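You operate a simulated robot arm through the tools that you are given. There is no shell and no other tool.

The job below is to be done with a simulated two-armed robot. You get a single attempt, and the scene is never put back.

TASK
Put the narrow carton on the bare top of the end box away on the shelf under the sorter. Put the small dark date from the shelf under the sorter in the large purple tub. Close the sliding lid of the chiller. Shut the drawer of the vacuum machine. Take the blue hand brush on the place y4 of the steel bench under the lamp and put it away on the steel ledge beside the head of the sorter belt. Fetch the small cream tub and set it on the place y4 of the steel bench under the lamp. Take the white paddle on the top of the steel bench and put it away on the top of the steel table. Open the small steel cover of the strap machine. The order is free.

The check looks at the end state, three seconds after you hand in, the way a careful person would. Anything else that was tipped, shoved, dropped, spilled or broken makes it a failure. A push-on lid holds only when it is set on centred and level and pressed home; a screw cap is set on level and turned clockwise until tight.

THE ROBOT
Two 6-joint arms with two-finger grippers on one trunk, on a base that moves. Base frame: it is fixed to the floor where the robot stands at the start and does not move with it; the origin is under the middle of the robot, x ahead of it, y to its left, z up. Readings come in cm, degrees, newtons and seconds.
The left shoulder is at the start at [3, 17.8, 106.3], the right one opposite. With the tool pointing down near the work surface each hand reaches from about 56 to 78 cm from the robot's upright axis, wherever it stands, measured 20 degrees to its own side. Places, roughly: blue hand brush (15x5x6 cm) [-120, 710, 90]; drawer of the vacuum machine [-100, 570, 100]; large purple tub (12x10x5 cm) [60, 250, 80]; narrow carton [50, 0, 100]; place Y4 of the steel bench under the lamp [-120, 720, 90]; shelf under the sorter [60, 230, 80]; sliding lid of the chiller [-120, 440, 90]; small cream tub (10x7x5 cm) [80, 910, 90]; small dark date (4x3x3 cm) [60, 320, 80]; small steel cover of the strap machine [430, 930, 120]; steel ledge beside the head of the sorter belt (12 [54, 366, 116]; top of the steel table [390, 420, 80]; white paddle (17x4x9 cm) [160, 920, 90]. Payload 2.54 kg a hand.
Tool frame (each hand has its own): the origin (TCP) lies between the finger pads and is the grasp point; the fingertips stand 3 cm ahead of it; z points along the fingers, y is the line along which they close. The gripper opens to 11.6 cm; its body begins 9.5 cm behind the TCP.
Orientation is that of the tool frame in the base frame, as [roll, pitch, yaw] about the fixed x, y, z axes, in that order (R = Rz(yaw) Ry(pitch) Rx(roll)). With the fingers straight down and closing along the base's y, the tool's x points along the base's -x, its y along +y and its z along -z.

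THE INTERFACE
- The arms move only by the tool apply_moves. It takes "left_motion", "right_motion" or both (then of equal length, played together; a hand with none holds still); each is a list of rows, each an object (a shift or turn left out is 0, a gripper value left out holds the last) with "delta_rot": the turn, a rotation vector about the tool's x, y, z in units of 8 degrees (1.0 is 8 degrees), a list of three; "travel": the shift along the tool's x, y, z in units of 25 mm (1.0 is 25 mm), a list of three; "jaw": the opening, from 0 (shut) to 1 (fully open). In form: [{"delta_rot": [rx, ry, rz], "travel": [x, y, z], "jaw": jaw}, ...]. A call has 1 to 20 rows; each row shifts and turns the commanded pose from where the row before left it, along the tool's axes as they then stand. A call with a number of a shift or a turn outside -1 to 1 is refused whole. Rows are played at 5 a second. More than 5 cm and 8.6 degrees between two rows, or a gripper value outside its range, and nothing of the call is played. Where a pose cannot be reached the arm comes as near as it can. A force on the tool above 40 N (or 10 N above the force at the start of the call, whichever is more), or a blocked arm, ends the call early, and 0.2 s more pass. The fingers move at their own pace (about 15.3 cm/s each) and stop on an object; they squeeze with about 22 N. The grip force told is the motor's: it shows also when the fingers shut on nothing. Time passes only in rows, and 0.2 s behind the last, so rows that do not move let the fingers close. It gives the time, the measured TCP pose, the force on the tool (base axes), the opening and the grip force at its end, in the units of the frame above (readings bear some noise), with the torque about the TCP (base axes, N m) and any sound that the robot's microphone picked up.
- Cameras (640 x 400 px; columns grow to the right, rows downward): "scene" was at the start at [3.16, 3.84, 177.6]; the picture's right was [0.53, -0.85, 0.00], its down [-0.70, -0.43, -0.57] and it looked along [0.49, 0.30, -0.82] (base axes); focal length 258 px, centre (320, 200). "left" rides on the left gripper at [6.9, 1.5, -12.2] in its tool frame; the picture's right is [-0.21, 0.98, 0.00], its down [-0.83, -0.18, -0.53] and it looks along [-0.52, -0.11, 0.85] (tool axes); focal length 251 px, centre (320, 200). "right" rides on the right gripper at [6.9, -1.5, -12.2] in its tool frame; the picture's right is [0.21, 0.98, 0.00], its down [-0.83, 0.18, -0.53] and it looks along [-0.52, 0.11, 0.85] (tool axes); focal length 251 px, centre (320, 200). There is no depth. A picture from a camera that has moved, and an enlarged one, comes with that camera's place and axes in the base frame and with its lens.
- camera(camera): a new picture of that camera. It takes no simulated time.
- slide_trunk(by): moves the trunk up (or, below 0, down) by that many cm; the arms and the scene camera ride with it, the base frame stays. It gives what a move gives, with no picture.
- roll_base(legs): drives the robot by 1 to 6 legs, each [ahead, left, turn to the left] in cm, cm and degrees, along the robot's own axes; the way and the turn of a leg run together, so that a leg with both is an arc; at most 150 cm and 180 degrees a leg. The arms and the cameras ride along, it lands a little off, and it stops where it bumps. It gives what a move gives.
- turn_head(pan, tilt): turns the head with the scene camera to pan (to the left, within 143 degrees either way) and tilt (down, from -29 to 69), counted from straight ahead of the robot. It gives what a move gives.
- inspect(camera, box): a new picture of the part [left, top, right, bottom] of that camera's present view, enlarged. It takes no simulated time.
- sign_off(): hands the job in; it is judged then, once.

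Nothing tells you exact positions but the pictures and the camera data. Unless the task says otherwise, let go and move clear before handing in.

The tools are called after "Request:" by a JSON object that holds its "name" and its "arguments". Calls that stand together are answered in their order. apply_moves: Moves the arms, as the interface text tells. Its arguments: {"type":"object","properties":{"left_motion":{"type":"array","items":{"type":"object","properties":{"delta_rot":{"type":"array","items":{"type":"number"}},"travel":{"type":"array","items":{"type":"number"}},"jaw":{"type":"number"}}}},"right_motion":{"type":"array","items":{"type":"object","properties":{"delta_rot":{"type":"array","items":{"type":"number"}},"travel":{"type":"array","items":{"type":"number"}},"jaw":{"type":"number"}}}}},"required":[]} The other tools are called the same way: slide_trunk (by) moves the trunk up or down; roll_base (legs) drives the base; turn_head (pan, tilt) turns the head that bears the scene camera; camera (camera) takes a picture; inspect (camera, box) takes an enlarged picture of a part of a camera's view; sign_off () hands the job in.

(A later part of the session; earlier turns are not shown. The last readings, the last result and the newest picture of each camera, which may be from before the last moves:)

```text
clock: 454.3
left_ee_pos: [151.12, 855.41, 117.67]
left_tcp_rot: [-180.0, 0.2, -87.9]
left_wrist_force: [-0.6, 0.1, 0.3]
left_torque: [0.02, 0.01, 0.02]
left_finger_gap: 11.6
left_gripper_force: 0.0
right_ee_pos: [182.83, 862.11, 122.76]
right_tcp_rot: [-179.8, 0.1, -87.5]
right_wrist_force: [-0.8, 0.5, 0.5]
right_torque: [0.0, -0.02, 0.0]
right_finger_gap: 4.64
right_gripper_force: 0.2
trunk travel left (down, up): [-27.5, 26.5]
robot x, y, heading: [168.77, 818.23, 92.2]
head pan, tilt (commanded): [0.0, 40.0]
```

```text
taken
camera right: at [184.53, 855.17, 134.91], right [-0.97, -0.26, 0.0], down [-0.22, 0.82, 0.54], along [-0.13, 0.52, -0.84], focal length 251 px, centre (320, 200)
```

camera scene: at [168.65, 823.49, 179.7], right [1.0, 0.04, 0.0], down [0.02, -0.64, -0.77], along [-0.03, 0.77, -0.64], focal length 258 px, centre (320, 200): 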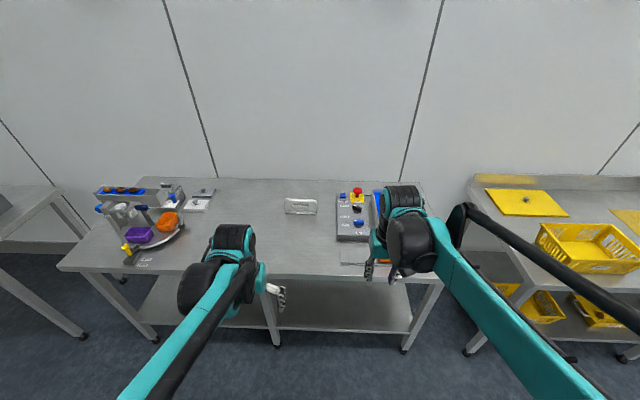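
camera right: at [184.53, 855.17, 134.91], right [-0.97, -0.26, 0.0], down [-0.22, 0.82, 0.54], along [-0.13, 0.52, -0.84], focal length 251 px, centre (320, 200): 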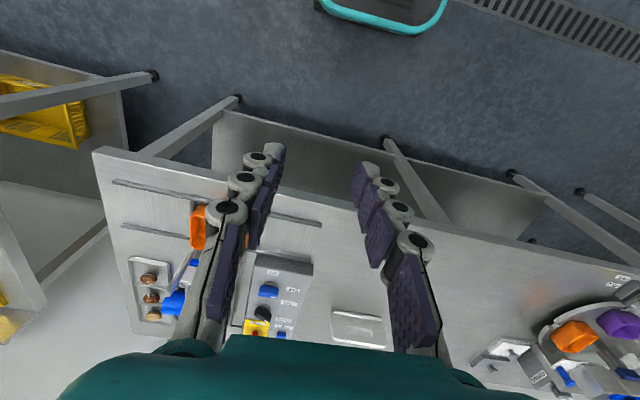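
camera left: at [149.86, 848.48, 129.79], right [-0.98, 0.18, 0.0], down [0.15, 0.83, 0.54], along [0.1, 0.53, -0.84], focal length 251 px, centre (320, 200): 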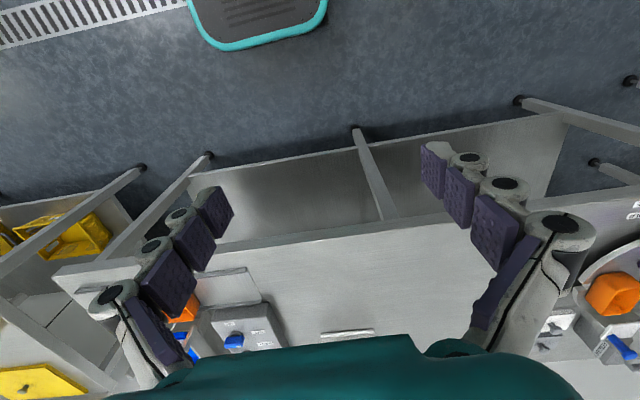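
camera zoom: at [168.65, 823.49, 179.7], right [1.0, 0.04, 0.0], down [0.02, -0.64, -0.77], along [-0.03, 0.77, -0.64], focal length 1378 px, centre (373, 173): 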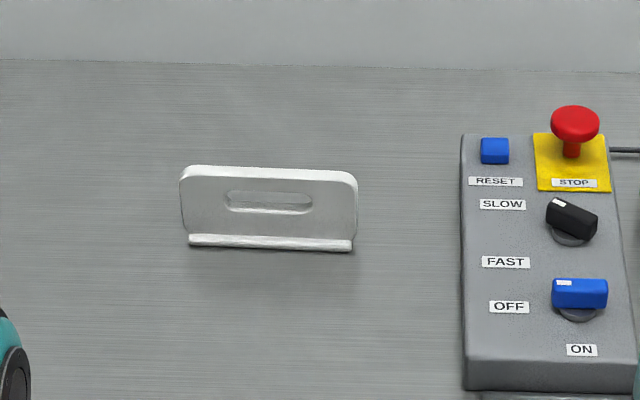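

The paddle stands at about [154.8, 922.5], plate along x, ~9 cm tall. I'll square up, move closer, and use the left hand with jaws turned to close across its thickness.

Request:
{"name": "roll_base", "arguments": {"legs": [[0, -3, -2.2], [26, 0, 0]]}}

Request:
{"name": "slide_trunk", "arguments": {"by": 8}}

Request:
{"name": "apply_moves", "arguments": {"left_motion": [{"delta_rot": [0, 0, -0.94], "jaw": 0.5}, {"delta_rot": [0, 0, -0.94]}, {"delta_rot": [0, 0, -0.94]}, {"delta_rot": [0, 0, -0.94]}, {"delta_rot": [0, 0, -0.94]}, {"delta_rot": [0, 0, -0.94]}, {"delta_rot": [0, 0, -0.94]}, {"delta_rot": [0, 0, -0.94]}, {"delta_rot": [0, 0, -0.94]}, {"delta_rot": [0, 0, -0.94]}, {"delta_rot": [0, 0, -0.94]}, {"delta_rot": [0, 0, -0.91]}, {}]}}

Request:
{"name": "camera", "arguments": {"camera": "left"}}

Request:
{"name": "camera", "arguments": {"camera": "scene"}}

```text
clock: 456.5
left_ee_pos: [155.33, 881.63, 117.66]
left_tcp_rot: [180.0, 0.1, -89.9]
left_wrist_force: [0.0, 0.4, 0.0]
left_torque: [-0.02, 0.0, -0.01]
left_finger_gap: 11.6
left_gripper_force: 0.0
right_ee_pos: [187.26, 887.27, 122.65]
right_tcp_rot: [-179.9, 0.1, -89.4]
right_wrist_force: [0.5, 0.3, -0.8]
right_torque: [-0.02, 0.03, -0.01]
right_finger_gap: 4.65
right_gripper_force: 0.0
trunk travel left (down, up): [-27.5, 26.5]
robot x, y, heading: [171.33, 843.44, 90.1]
head pan, tilt (commanded): [0.0, 40.0]
```

```text
clock: 457.7
left_ee_pos: [155.44, 881.61, 125.6]
left_tcp_rot: [-179.9, 0.2, -89.9]
left_wrist_force: [0.3, 0.2, 0.3]
left_torque: [0.01, 0.02, -0.01]
left_finger_gap: 11.6
left_gripper_force: 0.0
right_ee_pos: [187.3, 887.32, 130.7]
right_tcp_rot: [-179.8, 0.1, -89.4]
right_wrist_force: [-0.7, 0.2, -0.2]
right_torque: [-0.03, 0.0, 0.0]
right_finger_gap: 4.65
right_gripper_force: 0.0
trunk travel left (down, up): [-35.5, 18.5]
robot x, y, heading: [171.75, 843.39, 90.1]
head pan, tilt (commanded): [0.0, 40.0]
```

```text
clock: 460.5
left_ee_pos: [155.51, 881.59, 125.78]
left_tcp_rot: [-179.8, 0.1, 0.2]
left_wrist_force: [0.5, -0.1, 0.1]
left_torque: [0.01, -0.03, 0.01]
left_finger_gap: 5.81
left_gripper_force: 0.1
right_ee_pos: [187.33, 887.24, 130.55]
right_tcp_rot: [-179.9, 0.1, -89.4]
right_wrist_force: [-0.1, -0.7, 0.5]
right_torque: [-0.03, 0.01, -0.03]
right_finger_gap: 4.61
right_gripper_force: 0.0
trunk travel left (down, up): [-35.5, 18.5]
robot x, y, heading: [171.97, 843.32, 89.9]
head pan, tilt (commanded): [0.0, 40.0]
```

```text
taken
camera left: at [162.38, 880.09, 137.8], right [-0.21, -0.98, 0.0], down [-0.83, 0.18, 0.53], along [-0.52, 0.12, -0.84], focal length 251 px, centre (320, 200)
```

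left: 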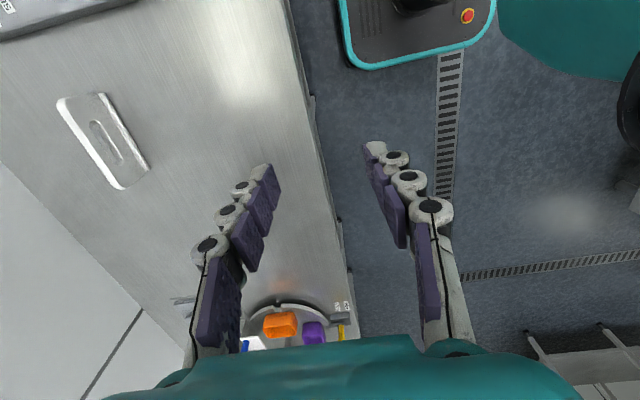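

```text
taken
camera scene: at [171.79, 849.09, 187.69], right [1.0, 0.0, 0.0], down [0.0, -0.64, -0.77], along [0.0, 0.77, -0.64], focal length 258 px, centre (320, 200)
```

scene: 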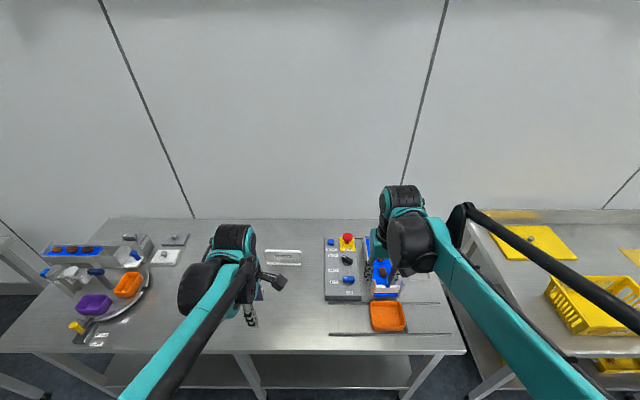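

Request:
{"name": "inspect", "arguments": {"camera": "left", "box": [30, 70, 190, 210]}}

Request:
{"name": "inspect", "arguments": {"camera": "scene", "box": [240, 230, 330, 290]}}

```text
2.86 times, centred on (110, 140) of left
camera zoom: at [162.38, 880.09, 137.8], right [-0.21, -0.98, 0.0], down [-0.83, 0.18, 0.53], along [-0.52, 0.12, -0.84], focal length 718 px, centre (920, 371)
```

zoom: 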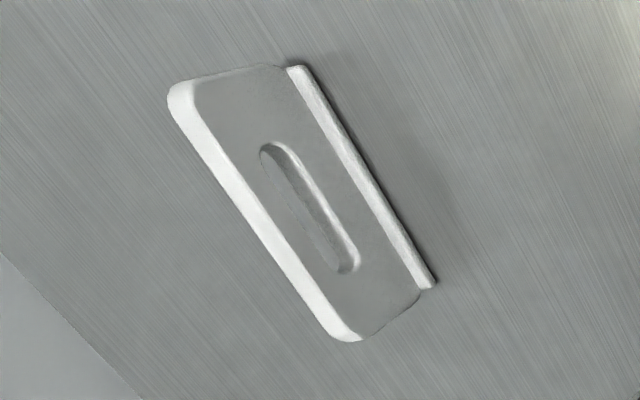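

```text
6.67 times, centred on (285, 260) of scene
camera zoom: at [171.79, 849.09, 187.69], right [1.0, 0.0, 0.0], down [0.0, -0.64, -0.77], along [0.0, 0.77, -0.64], focal length 1723 px, centre (553, -200)
```

zoom: 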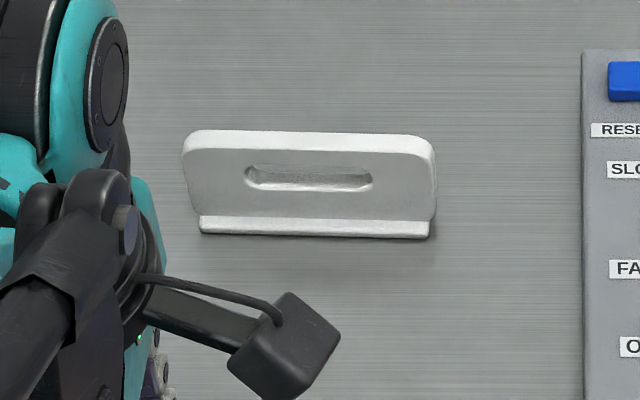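

Request:
{"name": "apply_moves", "arguments": {"left_motion": [{"travel": [0, -0.95, 0.2]}, {"travel": [0, -0.95, 0.2]}, {"travel": [0, -0.95, 0.2]}, {"travel": [0, -0.95, 0.2]}, {"travel": [0, -0.95, 0.2]}, {"travel": [0, -0.95, 0.2]}, {"travel": [0, -0.95, 0.2]}, {"travel": [0, -0.95, 0.2]}, {"travel": [0, -0.95, 0.2]}, {"travel": [0, -0.95, 0.2]}, {"travel": [0, -0.95, 0.2]}, {}]}}

Request:
{"name": "camera", "arguments": {"camera": "left"}}

Request:
{"name": "inspect", "arguments": {"camera": "left", "box": [180, 40, 420, 220]}}

```text
clock: 463.1
left_ee_pos: [155.42, 907.95, 120.32]
left_tcp_rot: [-179.8, 0.0, 0.2]
left_wrist_force: [0.3, -0.6, -0.8]
left_torque: [0.02, 0.04, -0.01]
left_finger_gap: 5.79
left_gripper_force: 0.0
right_ee_pos: [187.31, 887.07, 130.71]
right_tcp_rot: [-179.8, 0.1, -89.4]
right_wrist_force: [0.1, 0.5, -1.1]
right_torque: [0.02, -0.01, 0.03]
right_finger_gap: 4.64
right_gripper_force: 0.1
trunk travel left (down, up): [-35.5, 18.5]
robot x, y, heading: [171.52, 843.19, 90.2]
head pan, tilt (commanded): [0.0, 40.0]
```

```text
taken
camera left: at [162.16, 906.46, 132.56], right [-0.21, -0.98, 0.0], down [-0.83, 0.18, 0.53], along [-0.52, 0.12, -0.84], focal length 251 px, centre (320, 200)
```

left: 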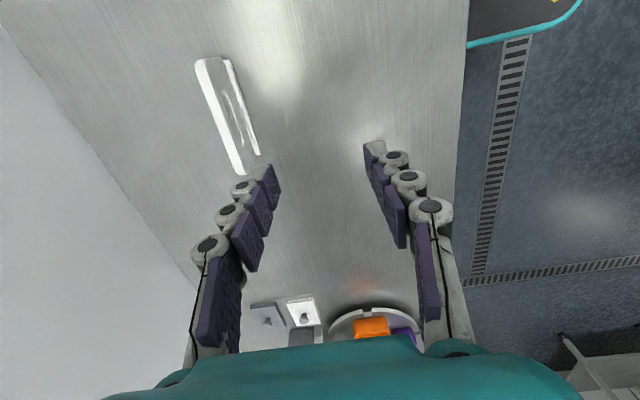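

```text
2.22 times, centred on (300, 130) of left
camera zoom: at [162.16, 906.46, 132.56], right [-0.21, -0.98, 0.0], down [-0.83, 0.18, 0.53], along [-0.52, 0.12, -0.84], focal length 559 px, centre (364, 356)
```

zoom: 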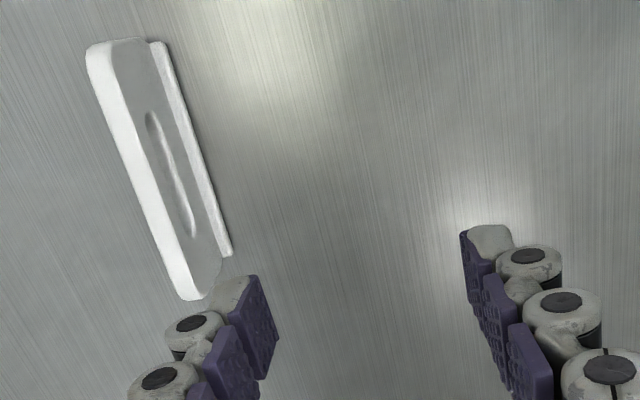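

The plate's top centre is [155.6, 921.8], z≈97.8, 1.4 cm thick. Moving over it.

Request:
{"name": "apply_moves", "arguments": {"left_motion": [{"travel": [0, -0.917, 0.8]}, {"travel": [0, -0.917, 0.8]}, {"travel": [0, -0.917, 0.8]}, {"travel": [0, -0.917, 0.8]}, {"travel": [0, -0.917, 0.8]}, {"travel": [0, -0.917, 0.8]}, {}]}}

Request:
{"name": "camera", "arguments": {"camera": "left"}}

Request:
{"name": "inspect", "arguments": {"camera": "left", "box": [200, 40, 440, 220]}}

```text
clock: 464.7
left_ee_pos: [155.5, 921.47, 108.17]
left_tcp_rot: [-179.8, -0.1, 0.1]
left_wrist_force: [0.1, -0.5, 0.0]
left_torque: [0.03, -0.02, 0.0]
left_finger_gap: 5.79
left_gripper_force: 0.1
right_ee_pos: [187.26, 887.13, 130.68]
right_tcp_rot: [-179.8, 0.1, -89.4]
right_wrist_force: [0.2, -0.5, 0.5]
right_torque: [0.05, 0.0, 0.0]
right_finger_gap: 4.64
right_gripper_force: 0.1
trunk travel left (down, up): [-35.5, 18.5]
robot x, y, heading: [171.69, 843.18, 90.3]
head pan, tilt (commanded): [0.0, 40.0]
```

```text
taken
camera left: at [162.4, 920.01, 120.36], right [-0.21, -0.98, 0.0], down [-0.83, 0.18, 0.54], along [-0.52, 0.12, -0.84], focal length 251 px, centre (320, 200)
```

left: 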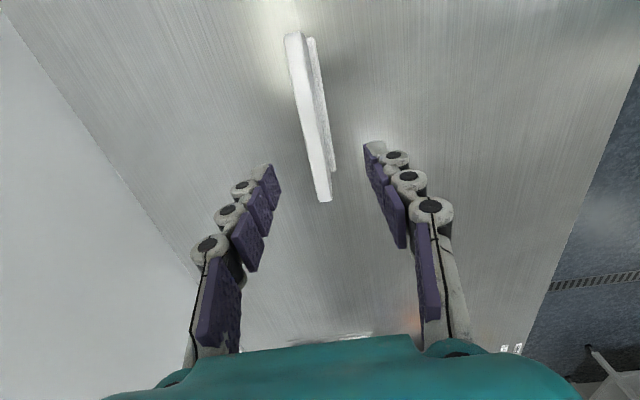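

```text
2.22 times, centred on (320, 130) of left
camera zoom: at [162.4, 920.01, 120.36], right [-0.21, -0.98, 0.0], down [-0.83, 0.18, 0.54], along [-0.52, 0.12, -0.84], focal length 559 px, centre (320, 356)
```

zoom: 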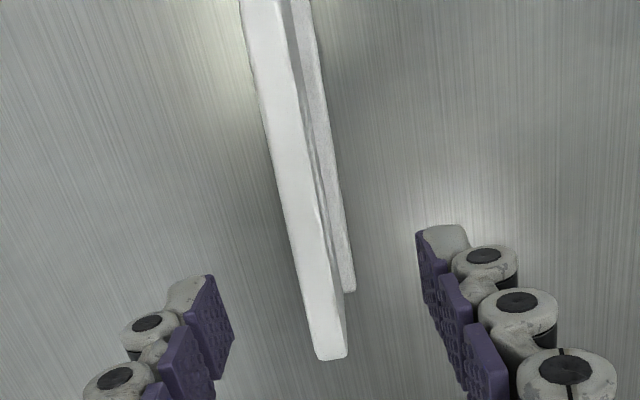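

Plate is ~0.9 cm further +y and turned −2.8°. Correcting and descending.

Request:
{"name": "apply_moves", "arguments": {"left_motion": [{"travel": [0, -0.36, 0], "delta_rot": [0, 0, 0.35]}, {"travel": [0, 0, 0.7]}, {"travel": [0, 0, 0.7]}, {"travel": [0, 0, 0.7]}, {}]}}

Request:
{"name": "inspect", "arguments": {"camera": "left", "box": [200, 40, 440, 220]}}

```text
clock: 465.9
left_ee_pos: [155.25, 922.52, 102.91]
left_tcp_rot: [-179.8, -0.1, -2.7]
left_wrist_force: [0.2, 0.8, -0.1]
left_torque: [0.03, 0.01, 0.02]
left_finger_gap: 5.8
left_gripper_force: 0.1
right_ee_pos: [187.28, 887.14, 130.65]
right_tcp_rot: [-179.8, 0.2, -89.4]
right_wrist_force: [-0.7, -0.3, 0.4]
right_torque: [0.01, 0.0, 0.03]
right_finger_gap: 4.62
right_gripper_force: 0.1
trunk travel left (down, up): [-35.5, 18.5]
robot x, y, heading: [171.58, 843.49, 90.4]
head pan, tilt (commanded): [0.0, 40.0]
```

```text
2.22 times, centred on (320, 130) of left
camera zoom: at [162.1, 920.66, 115.0], right [-0.26, -0.97, 0.0], down [-0.82, 0.22, 0.54], along [-0.52, 0.14, -0.84], focal length 559 px, centre (320, 356)
```

zoom: 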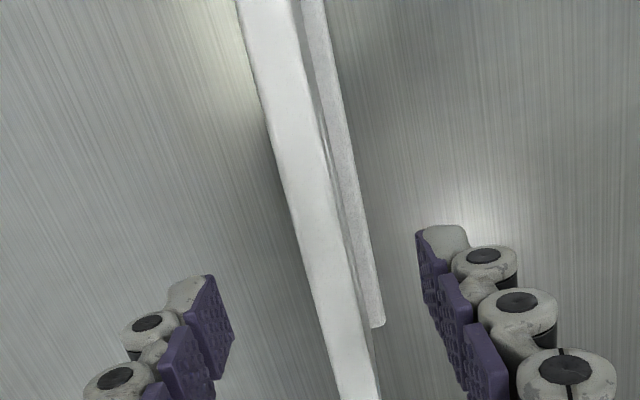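

Centred now. Descending the rest of the way and closing.

Request:
{"name": "apply_moves", "arguments": {"left_motion": [{"travel": [0, 0, 0.69]}, {"travel": [0, 0, 0.69]}, {"travel": [0, 0, 0.69]}, {"travel": [0, 0, 0.62]}, {}, {"jaw": 0.4}, {"jaw": 0.3}, {"jaw": 0.2}, {"jaw": 0.1}, {"jaw": 0.0}, {}]}}

Request:
{"name": "camera", "arguments": {"camera": "left"}}

Request:
{"name": "camera", "arguments": {"camera": "scene"}}

```text
clock: 468.3
left_ee_pos: [155.21, 921.46, 96.73]
left_tcp_rot: [-179.8, 0.0, -2.7]
left_wrist_force: [0.6, -0.8, 0.1]
left_torque: [-0.04, 0.02, 0.02]
left_finger_gap: 1.49
left_gripper_force: 21.2
left hand out of reach, approached as far as the arm can: row 3, 4
right_ee_pos: [187.21, 887.28, 130.7]
right_tcp_rot: [-179.7, 0.1, -89.5]
right_wrist_force: [-0.6, -0.8, -0.5]
right_torque: [0.0, 0.0, 0.0]
right_finger_gap: 4.64
right_gripper_force: 0.0
trunk travel left (down, up): [-35.5, 18.5]
robot x, y, heading: [172.27, 843.15, 90.0]
head pan, tilt (commanded): [0.0, 40.0]
```

```text
taken
camera left: at [162.0, 919.69, 108.79], right [-0.26, -0.97, 0.0], down [-0.82, 0.22, 0.54], along [-0.52, 0.14, -0.84], focal length 251 px, centre (320, 200)
```

left: 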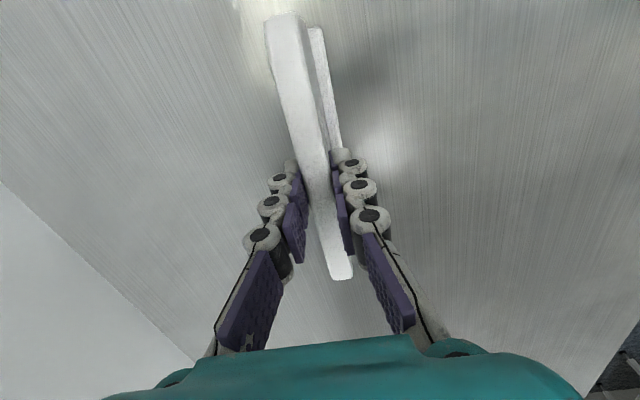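

```text
taken
camera scene: at [171.79, 849.14, 187.69], right [1.0, 0.0, 0.0], down [0.0, -0.64, -0.77], along [0.0, 0.77, -0.64], focal length 258 px, centre (320, 200)
```

scene: 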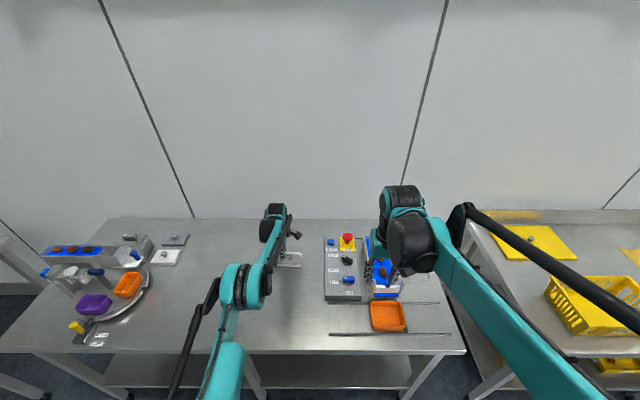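

Gripped the paddle's plate (1.49 cm). Lifting and drawing back.

Request:
{"name": "apply_moves", "arguments": {"left_motion": [{"travel": [0, 0.05, -0.4]}, {"travel": [0, 0.1, -0.7]}, {"travel": [0, 0.1, -0.8]}, {"travel": [0, 0.2, -0.8]}, {"travel": [0, 0.5, -0.8]}, {"travel": [0, 0.9, -0.3]}, {"travel": [0, 0.9, -0.3]}, {"travel": [0, 0.9, -0.3]}, {"travel": [0, 0.9, -0.3]}, {"travel": [0, 0.9, 0]}, {"travel": [0, 0.9, 0]}, {"travel": [0, 0.9, 0]}, {"travel": [0, 0.9, 0]}, {"travel": [0, 0.9, 0]}, {}]}}

Request:
{"name": "camera", "arguments": {"camera": "left"}}

Request:
{"name": "camera", "arguments": {"camera": "scene"}}

```text
clock: 471.5
left_ee_pos: [154.22, 898.81, 108.54]
left_tcp_rot: [-179.8, 0.0, -2.7]
left_wrist_force: [0.5, 0.3, -1.4]
left_torque: [0.0, -0.01, 0.01]
left_finger_gap: 1.49
left_gripper_force: 21.6
right_ee_pos: [187.27, 887.28, 130.66]
right_tcp_rot: [-179.8, 0.1, -89.4]
right_wrist_force: [0.2, -0.8, 0.3]
right_torque: [-0.01, 0.0, -0.01]
right_finger_gap: 4.65
right_gripper_force: 0.0
trunk travel left (down, up): [-35.5, 18.5]
robot x, y, heading: [171.48, 843.79, 90.3]
head pan, tilt (commanded): [0.0, 40.0]
```

```text
taken
camera left: at [161.03, 897.07, 120.69], right [-0.26, -0.97, 0.0], down [-0.82, 0.22, 0.53], along [-0.52, 0.14, -0.84], focal length 251 px, centre (320, 200)
```

left: 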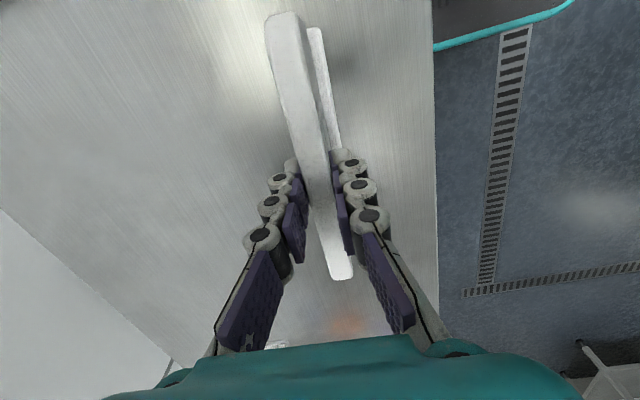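

```text
taken
camera scene: at [171.8, 849.22, 187.69], right [1.0, 0.0, 0.0], down [0.0, -0.64, -0.77], along [0.0, 0.77, -0.64], focal length 258 px, centre (320, 200)
```

scene: 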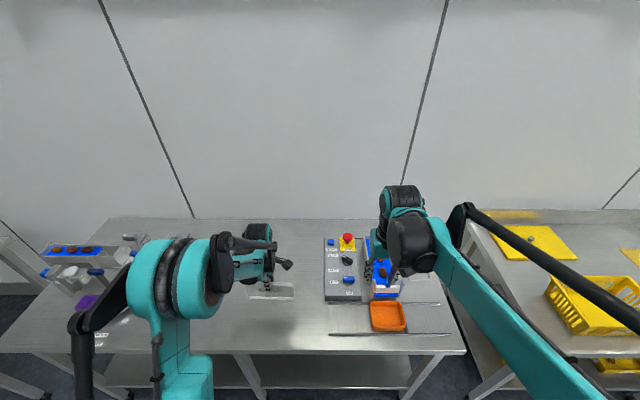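

The paddle is held. I'll tuck it in, back off, and drive toward the far side to find the steel table.

Request:
{"name": "apply_moves", "arguments": {"left_motion": [{"travel": [0, 0.9, -0.6]}, {"travel": [0, 0.9, -0.6]}, {"travel": [0, 0.9, -0.6]}, {"travel": [0, 0.9, -0.6]}, {"travel": [0, 0.9, -0.6]}, {"travel": [0, 0.9, -0.6]}, {}]}}

Request:
{"name": "roll_base", "arguments": {"legs": [[-26, 0, 0], [0, -120, 0], [0, -115, 0]]}}

Request:
{"name": "turn_head", "arguments": {"pan": -130, "tilt": 15}}

Request:
{"name": "camera", "arguments": {"camera": "scene"}}

```text
clock: 473.1
left_ee_pos: [153.4, 885.43, 117.14]
left_tcp_rot: [-179.9, 0.0, -2.7]
left_wrist_force: [-0.1, 0.5, -1.2]
left_torque: [-0.02, 0.0, -0.05]
left_finger_gap: 1.51
left_gripper_force: 22.3
right_ee_pos: [187.23, 887.31, 130.63]
right_tcp_rot: [-179.8, 0.1, -89.4]
right_wrist_force: [-0.6, 0.6, -0.6]
right_torque: [-0.02, -0.02, 0.03]
right_finger_gap: 4.63
right_gripper_force: 0.0
trunk travel left (down, up): [-35.5, 18.5]
robot x, y, heading: [171.9, 843.26, 90.1]
head pan, tilt (commanded): [0.0, 40.0]
```

```text
clock: 486.0
left_ee_pos: [387.51, 857.84, 117.2]
left_tcp_rot: [-179.8, 0.0, -3.5]
left_wrist_force: [0.2, 0.6, -1.6]
left_torque: [0.0, 0.02, -0.03]
left_finger_gap: 1.5
left_gripper_force: 22.0
right_ee_pos: [421.34, 859.21, 130.64]
right_tcp_rot: [-179.9, 0.1, -90.4]
right_wrist_force: [-0.2, -0.2, 0.6]
right_torque: [0.01, -0.01, 0.06]
right_finger_gap: 4.63
right_gripper_force: 0.0
trunk travel left (down, up): [-35.5, 18.5]
robot x, y, heading: [405.61, 816.06, 89.2]
head pan, tilt (commanded): [0.0, 40.0]
```

```text
clock: 488.1
left_ee_pos: [387.53, 857.9, 117.2]
left_tcp_rot: [-179.8, 0.0, -3.5]
left_wrist_force: [-0.5, -0.1, -1.1]
left_torque: [0.02, 0.0, -0.05]
left_finger_gap: 1.49
left_gripper_force: 21.8
right_ee_pos: [421.31, 859.27, 130.79]
right_tcp_rot: [-179.8, 0.1, -90.3]
right_wrist_force: [-0.7, 0.1, 1.1]
right_torque: [-0.02, 0.02, 0.03]
right_finger_gap: 4.63
right_gripper_force: 0.0
trunk travel left (down, up): [-35.5, 18.5]
robot x, y, heading: [405.26, 815.84, 89.3]
head pan, tilt (commanded): [-130.0, 15.0]
```

```text
taken
camera scene: at [412.22, 806.79, 191.65], right [-0.65, -0.76, 0.0], down [-0.2, 0.17, -0.97], along [0.73, -0.63, -0.26], focal length 258 px, centre (320, 200)
```

scene: 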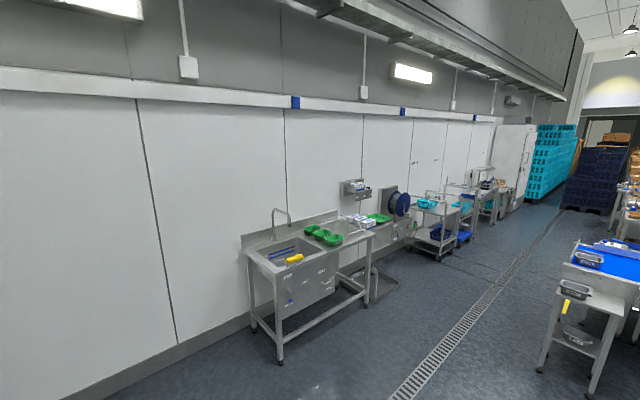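

The table should be toward −y. I'll turn the base to the right and look that way.

Request:
{"name": "roll_base", "arguments": {"legs": [[-12, 0, 0], [0, 0, -90]]}}

Request:
{"name": "turn_head", "arguments": {"pan": -95, "tilt": 15}}

Request:
{"name": "camera", "arguments": {"camera": "scene"}}

```text
clock: 493.2
left_ee_pos: [447.35, 821.38, 117.23]
left_tcp_rot: [-179.8, 0.0, -94.4]
left_wrist_force: [-0.7, -0.1, -1.6]
left_torque: [-0.02, 0.0, -0.04]
left_finger_gap: 1.49
left_gripper_force: 21.6
right_ee_pos: [448.22, 787.54, 130.64]
right_tcp_rot: [-179.8, 0.1, 178.8]
right_wrist_force: [-0.4, 0.4, 0.7]
right_torque: [-0.01, 0.01, 0.02]
right_finger_gap: 4.63
right_gripper_force: 0.0
trunk travel left (down, up): [-35.5, 18.5]
robot x, y, heading: [405.05, 804.34, -1.9]
head pan, tilt (commanded): [-130.0, 15.0]
```

```text
clock: 494.2
left_ee_pos: [447.39, 821.29, 117.16]
left_tcp_rot: [-179.7, 0.1, -94.4]
left_wrist_force: [-0.3, 0.1, -1.6]
left_torque: [0.0, -0.03, 0.01]
left_finger_gap: 1.48
left_gripper_force: 22.0
right_ee_pos: [448.33, 787.57, 130.73]
right_tcp_rot: [-179.9, 0.1, 178.8]
right_wrist_force: [-0.3, 0.8, -0.5]
right_torque: [0.0, 0.01, 0.03]
right_finger_gap: 4.6
right_gripper_force: 0.0
trunk travel left (down, up): [-35.5, 18.5]
robot x, y, heading: [405.03, 804.47, -1.4]
head pan, tilt (commanded): [-95.0, 15.0]
```

```text
taken
camera scene: at [400.98, 795.22, 191.65], right [-0.99, 0.12, 0.0], down [0.03, 0.26, -0.97], along [-0.11, -0.96, -0.26], focal length 258 px, centre (320, 200)
```

scene: 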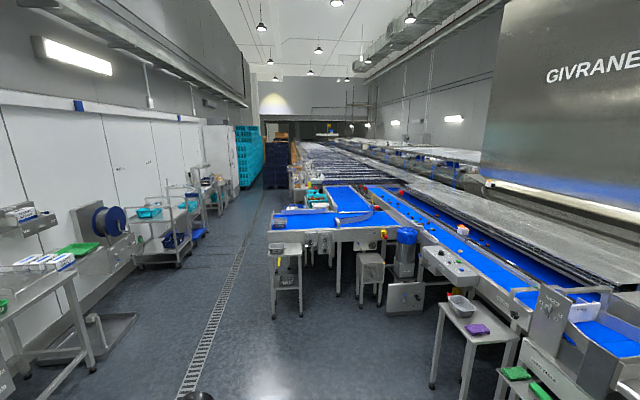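

Request:
{"name": "inspect", "arguments": {"camera": "scene", "box": [250, 170, 390, 290]}}

Request:
{"name": "inspect", "arguments": {"camera": "scene", "box": [260, 160, 340, 220]}}

```text
3.33 times, centred on (320, 230) of scene
camera zoom: at [400.98, 795.22, 191.65], right [-0.99, 0.12, 0.0], down [0.03, 0.26, -0.97], along [-0.11, -0.96, -0.26], focal length 861 px, centre (320, 100)
```

zoom: 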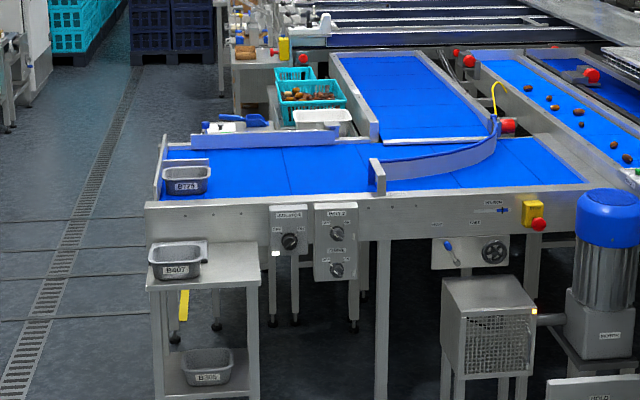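

```text
6.67 times, centred on (300, 190) of scene
camera zoom: at [400.98, 795.22, 191.65], right [-0.99, 0.12, 0.0], down [0.03, 0.26, -0.97], along [-0.11, -0.96, -0.26], focal length 1723 px, centre (453, 267)
```

zoom: 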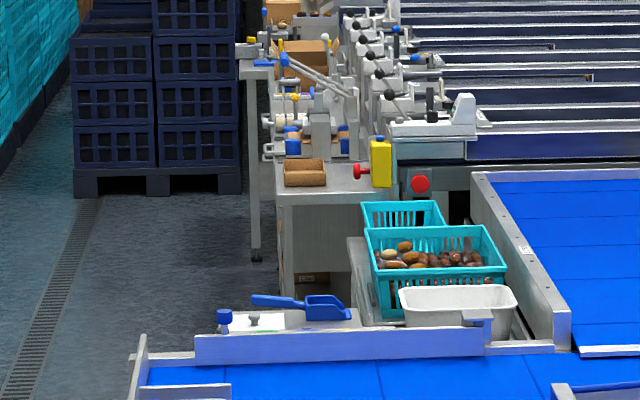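

The steel table with the scoop is behind the conveyor end at about [396, 422]. I'll check the corridor's clear width.

Request:
{"name": "inspect", "arguments": {"camera": "scene", "box": [0, 160, 300, 400]}}

Request:
{"name": "turn_head", "arguments": {"pan": -80, "tilt": 25}}

Request:
{"name": "camera", "arguments": {"camera": "scene"}}

```text
1.67 times, centred on (150, 280) of scene
camera zoom: at [400.98, 795.22, 191.65], right [-0.99, 0.12, 0.0], down [0.03, 0.26, -0.97], along [-0.11, -0.96, -0.26], focal length 431 px, centre (603, 67)
```

zoom: 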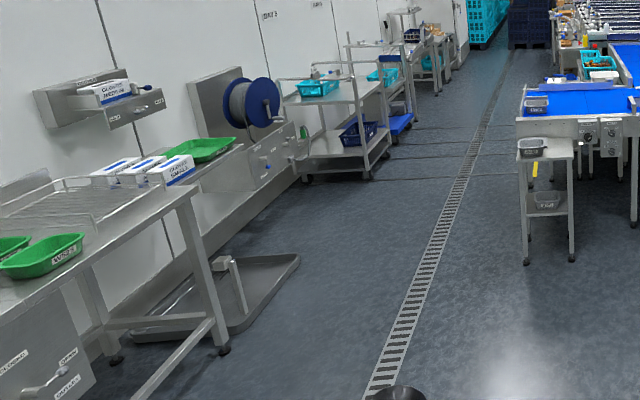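

```text
clock: 495.0
left_ee_pos: [447.36, 821.47, 117.17]
left_tcp_rot: [-179.8, 0.0, -94.4]
left_wrist_force: [0.1, 0.5, -1.6]
left_torque: [0.0, 0.03, -0.01]
left_finger_gap: 1.49
left_gripper_force: 22.6
right_ee_pos: [448.19, 787.48, 130.79]
right_tcp_rot: [-179.8, 0.1, 178.8]
right_wrist_force: [0.2, -0.5, -0.2]
right_torque: [0.0, 0.0, -0.03]
right_finger_gap: 4.62
right_gripper_force: 0.0
trunk travel left (down, up): [-35.5, 18.5]
robot x, y, heading: [404.87, 804.84, -1.3]
head pan, tilt (commanded): [-80.0, 25.0]
```

```text
taken
camera scene: at [403.4, 795.39, 190.03], right [-0.99, -0.15, 0.0], down [-0.06, 0.42, -0.91], along [0.13, -0.9, -0.42], focal length 258 px, centre (320, 200)
```

scene: 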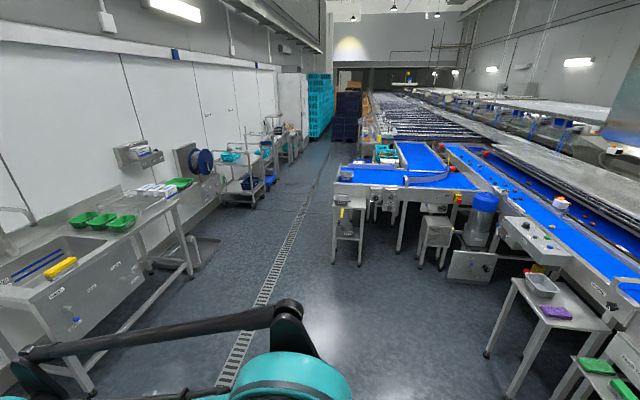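

The corridor between the line (x≤425) and the carts (x≥562) is wide. I'll move out to x≈480, turn to face −x, and drive down it.

Request:
{"name": "roll_base", "arguments": {"legs": [[75, 0, 0], [0, 0, -90], [0, 0, -89]]}}

Request:
{"name": "turn_head", "arguments": {"pan": 60, "tilt": 25}}

Request:
{"name": "camera", "arguments": {"camera": "scene"}}

```text
clock: 506.8
left_ee_pos: [436.77, 787.16, 117.25]
left_tcp_rot: [-179.7, 0.0, 82.5]
left_wrist_force: [-0.6, 0.0, -1.4]
left_torque: [-0.02, 0.01, 0.0]
left_finger_gap: 1.49
left_gripper_force: 22.2
right_ee_pos: [437.52, 821.06, 130.67]
right_tcp_rot: [-179.9, 0.1, -4.2]
right_wrist_force: [0.8, 0.4, -0.3]
right_torque: [0.03, -0.05, 0.0]
right_finger_gap: 4.63
right_gripper_force: 0.0
trunk travel left (down, up): [-35.5, 18.5]
robot x, y, heading: [479.85, 801.89, 175.2]
head pan, tilt (commanded): [-80.0, 25.0]
```

```text
clock: 509.0
left_ee_pos: [436.58, 787.12, 117.17]
left_tcp_rot: [-179.8, 0.0, 82.5]
left_wrist_force: [0.4, 1.0, -1.2]
left_torque: [0.0, 0.02, 0.01]
left_finger_gap: 1.49
left_gripper_force: 22.0
right_ee_pos: [437.47, 820.93, 130.7]
right_tcp_rot: [-179.8, 0.1, -4.2]
right_wrist_force: [0.3, 0.0, -0.3]
right_torque: [-0.01, 0.02, -0.03]
right_finger_gap: 4.62
right_gripper_force: 0.1
trunk travel left (down, up): [-35.5, 18.5]
robot x, y, heading: [479.55, 801.9, 175.4]
head pan, tilt (commanded): [60.0, 25.0]
```

```text
taken
camera scene: at [477.56, 794.18, 190.03], right [-0.82, 0.57, 0.0], down [0.24, 0.35, -0.91], along [-0.52, -0.75, -0.42], focal length 258 px, centre (320, 200)
```

scene: 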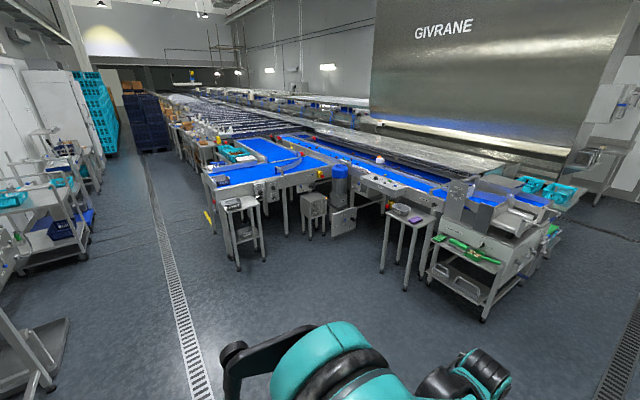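

Driving down the corridor with the arms toward the line.

Request:
{"name": "roll_base", "arguments": {"legs": [[-6, 0, 4.6], [0, 120, 0], [0, 120, 0], [0, 110, 0]]}}

Request:
{"name": "turn_head", "arguments": {"pan": 15, "tilt": 35}}

Request:
{"name": "camera", "arguments": {"camera": "scene"}}

```text
clock: 526.6
left_ee_pos: [429.73, 434.88, 117.12]
left_tcp_rot: [-179.8, 0.0, 83.9]
left_wrist_force: [0.1, 0.8, -1.1]
left_torque: [0.02, -0.01, -0.02]
left_finger_gap: 1.49
left_gripper_force: 22.0
right_ee_pos: [429.72, 468.88, 130.73]
right_tcp_rot: [-179.7, 0.2, -3.0]
right_wrist_force: [1.2, 0.0, 0.3]
right_torque: [0.01, 0.01, 0.01]
right_finger_gap: 4.63
right_gripper_force: 0.1
trunk travel left (down, up): [-35.5, 18.5]
robot x, y, heading: [472.66, 450.53, 176.7]
head pan, tilt (commanded): [60.0, 25.0]
```

```text
clock: 527.8
left_ee_pos: [429.53, 435.03, 117.2]
left_tcp_rot: [-179.8, 0.0, 84.0]
left_wrist_force: [-0.4, 1.1, -1.0]
left_torque: [0.0, 0.01, 0.01]
left_finger_gap: 1.47
left_gripper_force: 21.9
right_ee_pos: [429.71, 468.83, 130.69]
right_tcp_rot: [-179.8, 0.2, -2.9]
right_wrist_force: [0.9, 1.0, -0.1]
right_torque: [-0.01, 0.03, 0.02]
right_finger_gap: 4.65
right_gripper_force: 0.1
trunk travel left (down, up): [-35.5, 18.5]
robot x, y, heading: [472.13, 450.85, 176.7]
head pan, tilt (commanded): [15.0, 35.0]
```

```text
taken
camera scene: at [466.76, 448.88, 188.45], right [-0.2, 0.98, 0.0], down [0.56, 0.12, -0.82], along [-0.8, -0.17, -0.57], focal length 258 px, centre (320, 200)
```

scene: 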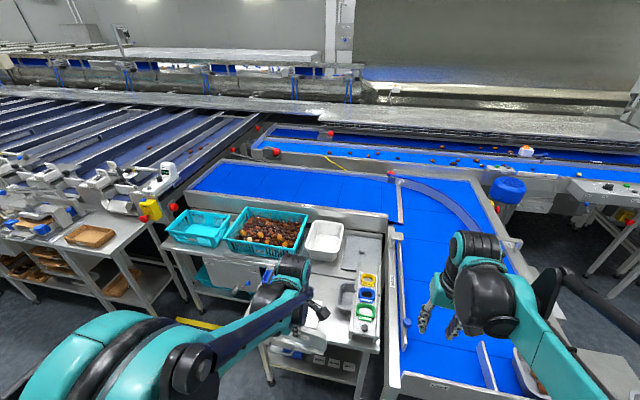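

Request:
{"name": "inspect", "arguments": {"camera": "scene", "box": [150, 200, 410, 380]}}

Request:
{"name": "camera", "arguments": {"camera": "left"}}

Request:
{"name": "camera", "arguments": {"camera": "right"}}

```text
2.22 times, centred on (280, 290) of scene
camera zoom: at [466.76, 448.88, 188.45], right [-0.2, 0.98, 0.0], down [0.56, 0.12, -0.82], along [-0.8, -0.17, -0.57], focal length 574 px, centre (409, 0)
```

zoom: 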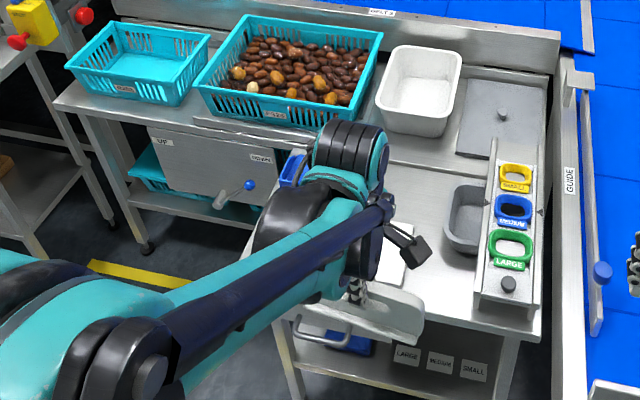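

```text
taken
camera left: at [431.81, 441.76, 129.34], right [0.95, -0.32, 0.0], down [-0.27, -0.8, 0.53], along [-0.17, -0.51, -0.84], focal length 251 px, centre (320, 200)
```

left: 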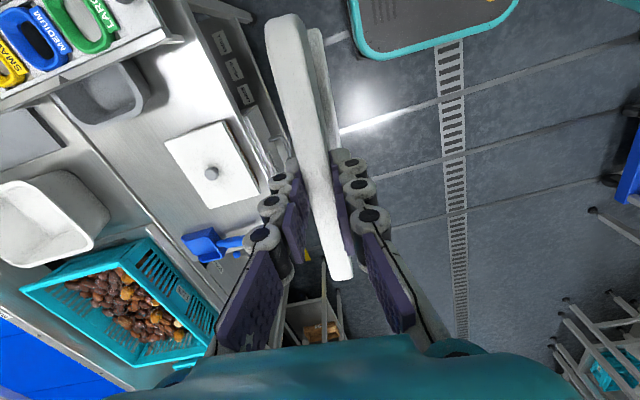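

```text
taken
camera right: at [436.65, 469.91, 142.91], right [0.17, -0.99, 0.0], down [-0.83, -0.14, 0.54], along [-0.53, -0.09, -0.84], focal length 251 px, centre (320, 200)
```

right: 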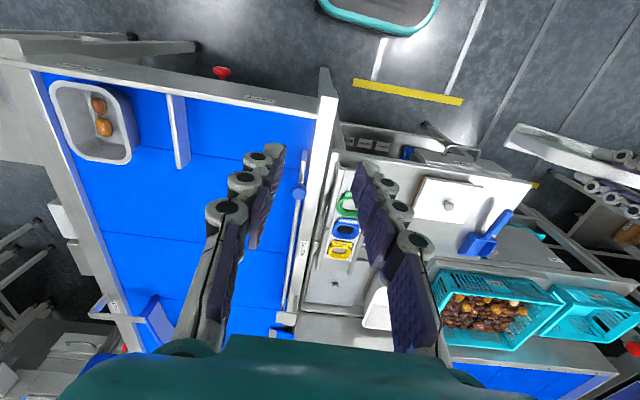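

The table holds a ring box, a grey pan, a white lid, a scoop and a white tub; there's a free patch around [385, 428]. I'll square up and move in so the left hand can set the paddle there.

Request:
{"name": "roll_base", "arguments": {"legs": [[0, 0, 3.3], [16, 5, 0]]}}

Request:
{"name": "turn_head", "arguments": {"pan": 10, "tilt": 48}}

Request:
{"name": "camera", "arguments": {"camera": "scene"}}

Request:
{"name": "camera", "arguments": {"camera": "left"}}

Request:
{"name": "camera", "arguments": {"camera": "right"}}

```text
clock: 529.6
left_ee_pos: [414.46, 427.56, 117.17]
left_tcp_rot: [-179.9, 0.0, 87.3]
left_wrist_force: [0.4, 0.0, -2.4]
left_torque: [0.02, -0.02, 0.05]
left_finger_gap: 1.5
left_gripper_force: 21.6
right_ee_pos: [412.71, 461.35, 130.73]
right_tcp_rot: [-179.7, 0.1, 0.4]
right_wrist_force: [-0.3, -0.1, -0.6]
right_torque: [-0.03, -0.03, 0.01]
right_finger_gap: 4.66
right_gripper_force: 0.0
trunk travel left (down, up): [-35.5, 18.5]
robot x, y, heading: [456.28, 445.74, -179.6]
head pan, tilt (commanded): [15.0, 35.0]
```

```text
clock: 530.4
left_ee_pos: [414.55, 427.57, 117.05]
left_tcp_rot: [-179.8, 0.0, 87.3]
left_wrist_force: [-0.7, 0.2, -0.5]
left_torque: [-0.03, 0.0, 0.01]
left_finger_gap: 1.5
left_gripper_force: 22.2
right_ee_pos: [412.6, 461.32, 130.69]
right_tcp_rot: [-179.8, 0.1, 0.5]
right_wrist_force: [0.5, 0.2, -0.1]
right_torque: [0.0, 0.01, 0.0]
right_finger_gap: 4.64
right_gripper_force: 0.1
trunk travel left (down, up): [-35.5, 18.5]
robot x, y, heading: [456.74, 446.11, -180.1]
head pan, tilt (commanded): [10.0, 48.0]
```

```text
taken
camera scene: at [451.62, 444.5, 186.55], right [-0.18, 0.98, 0.0], down [0.73, 0.13, -0.67], along [-0.66, -0.12, -0.74], focal length 258 px, centre (320, 200)
```

scene: 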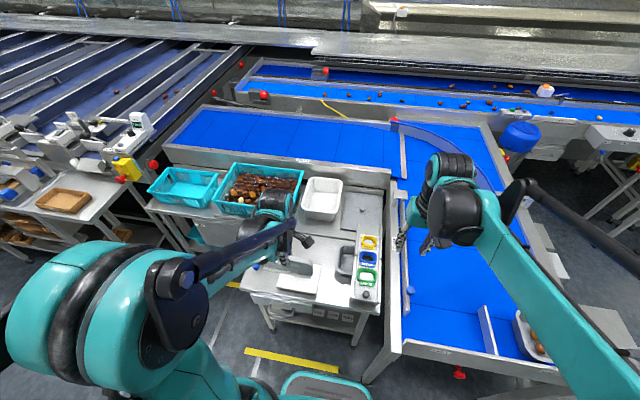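

```text
taken
camera left: at [416.43, 434.42, 129.34], right [0.97, -0.26, 0.0], down [-0.22, -0.82, 0.54], along [-0.14, -0.52, -0.84], focal length 251 px, centre (320, 200)
```

left: 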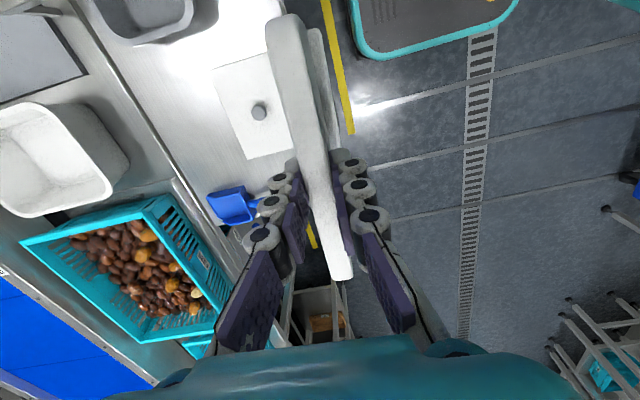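

```text
taken
camera right: at [419.59, 462.81, 142.9], right [0.22, -0.97, 0.0], down [-0.82, -0.19, 0.54], along [-0.52, -0.12, -0.84], focal length 251 px, centre (320, 200)
```

right: 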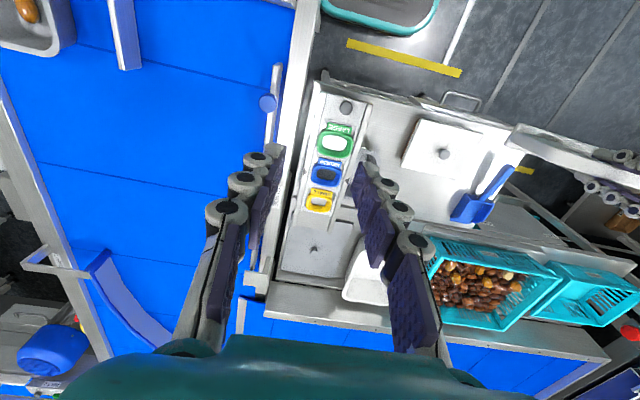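

The free patch on the steel table is x≈382–397, y≈414–440 (between lid, scoop and pan). Target [389, 427]; moving the paddle forward above it.

Request:
{"name": "apply_moves", "arguments": {"left_motion": [{"delta_rot": [0, 0, -0.34], "travel": [-0.2, 0, 0]}, {"travel": [0, -0.927, 0]}, {"travel": [0, -0.927, 0]}, {"travel": [0, -0.927, 0]}, {"travel": [0, -0.927, 0]}, {"travel": [0, -0.927, 0]}, {"travel": [0, -0.927, 0]}, {"travel": [0, -0.927, 0]}, {"travel": [0, -0.927, 0]}, {"travel": [0, -0.927, 0]}, {"travel": [0, -0.927, 0]}, {"travel": [0, -0.927, 0]}, {}]}}

Request:
{"name": "camera", "arguments": {"camera": "left"}}

Request:
{"name": "camera", "arguments": {"camera": "right"}}

Request:
{"name": "camera", "arguments": {"camera": "scene"}}

```text
clock: 533.2
left_ee_pos: [388.84, 427.06, 117.24]
left_tcp_rot: [-179.8, 0.1, 90.0]
left_wrist_force: [0.5, 0.1, -1.5]
left_torque: [0.01, -0.01, 0.01]
left_finger_gap: 1.48
left_gripper_force: 21.9
right_ee_pos: [412.83, 461.3, 130.8]
right_tcp_rot: [-179.9, 0.3, 0.5]
right_wrist_force: [0.5, -0.4, -0.5]
right_torque: [0.0, 0.04, 0.02]
right_finger_gap: 4.64
right_gripper_force: 0.1
trunk travel left (down, up): [-35.5, 18.5]
robot x, y, heading: [456.15, 445.91, -179.8]
head pan, tilt (commanded): [10.0, 48.0]
```

```text
taken
camera left: at [390.36, 434.04, 129.3], right [0.98, -0.21, 0.0], down [-0.18, -0.83, 0.54], along [-0.12, -0.52, -0.84], focal length 251 px, centre (320, 200)
```

left: 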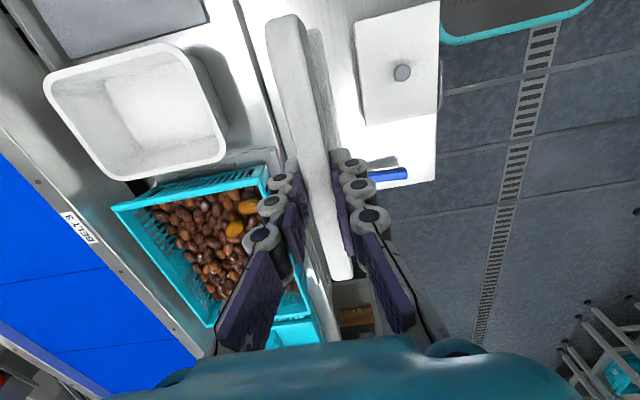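

```text
taken
camera right: at [419.67, 462.81, 142.93], right [0.22, -0.97, 0.0], down [-0.82, -0.19, 0.54], along [-0.52, -0.12, -0.84], focal length 251 px, centre (320, 200)
```

right: 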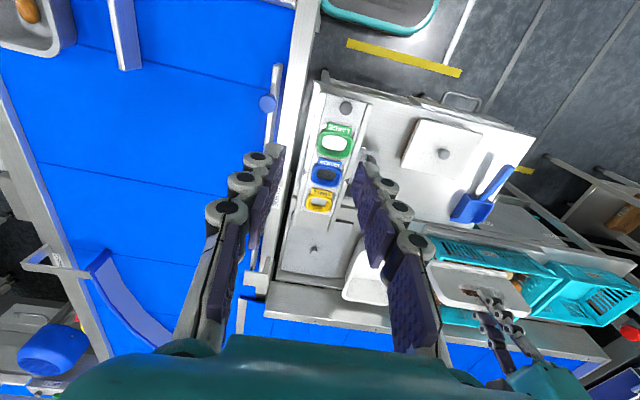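

```text
taken
camera scene: at [451.74, 444.51, 186.55], right [-0.18, 0.98, 0.0], down [0.73, 0.13, -0.67], along [-0.66, -0.12, -0.74], focal length 258 px, centre (320, 200)
```

scene: 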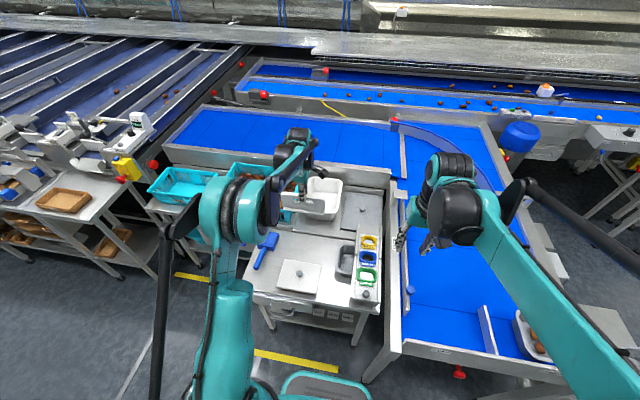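

Request:
{"name": "inspect", "arguments": {"camera": "scene", "box": [230, 180, 400, 330]}}

Request:
{"name": "inspect", "arguments": {"camera": "left", "box": [160, 0, 460, 220]}}

```text
2.67 times, centred on (315, 255) of scene
camera zoom: at [451.74, 444.51, 186.55], right [-0.18, 0.98, 0.0], down [0.73, 0.13, -0.67], along [-0.66, -0.12, -0.74], focal length 689 px, centre (333, 53)
```

zoom: 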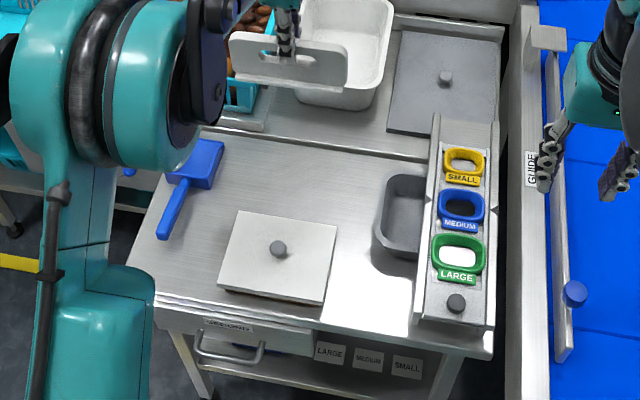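

```text
1.82 times, centred on (310, 110) of left
camera zoom: at [390.36, 434.04, 129.3], right [0.98, -0.21, 0.0], down [-0.18, -0.83, 0.54], along [-0.12, -0.52, -0.84], focal length 457 px, centre (338, 364)
```

zoom: 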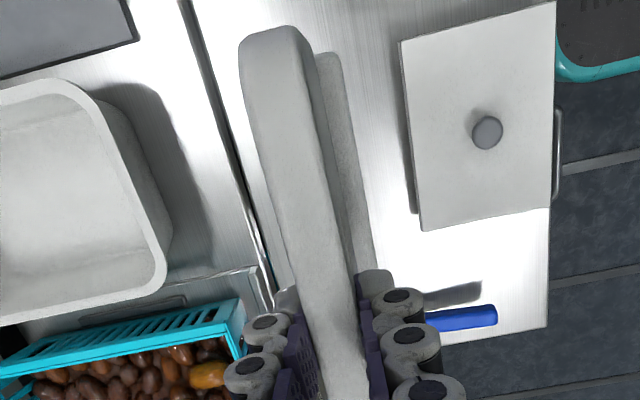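

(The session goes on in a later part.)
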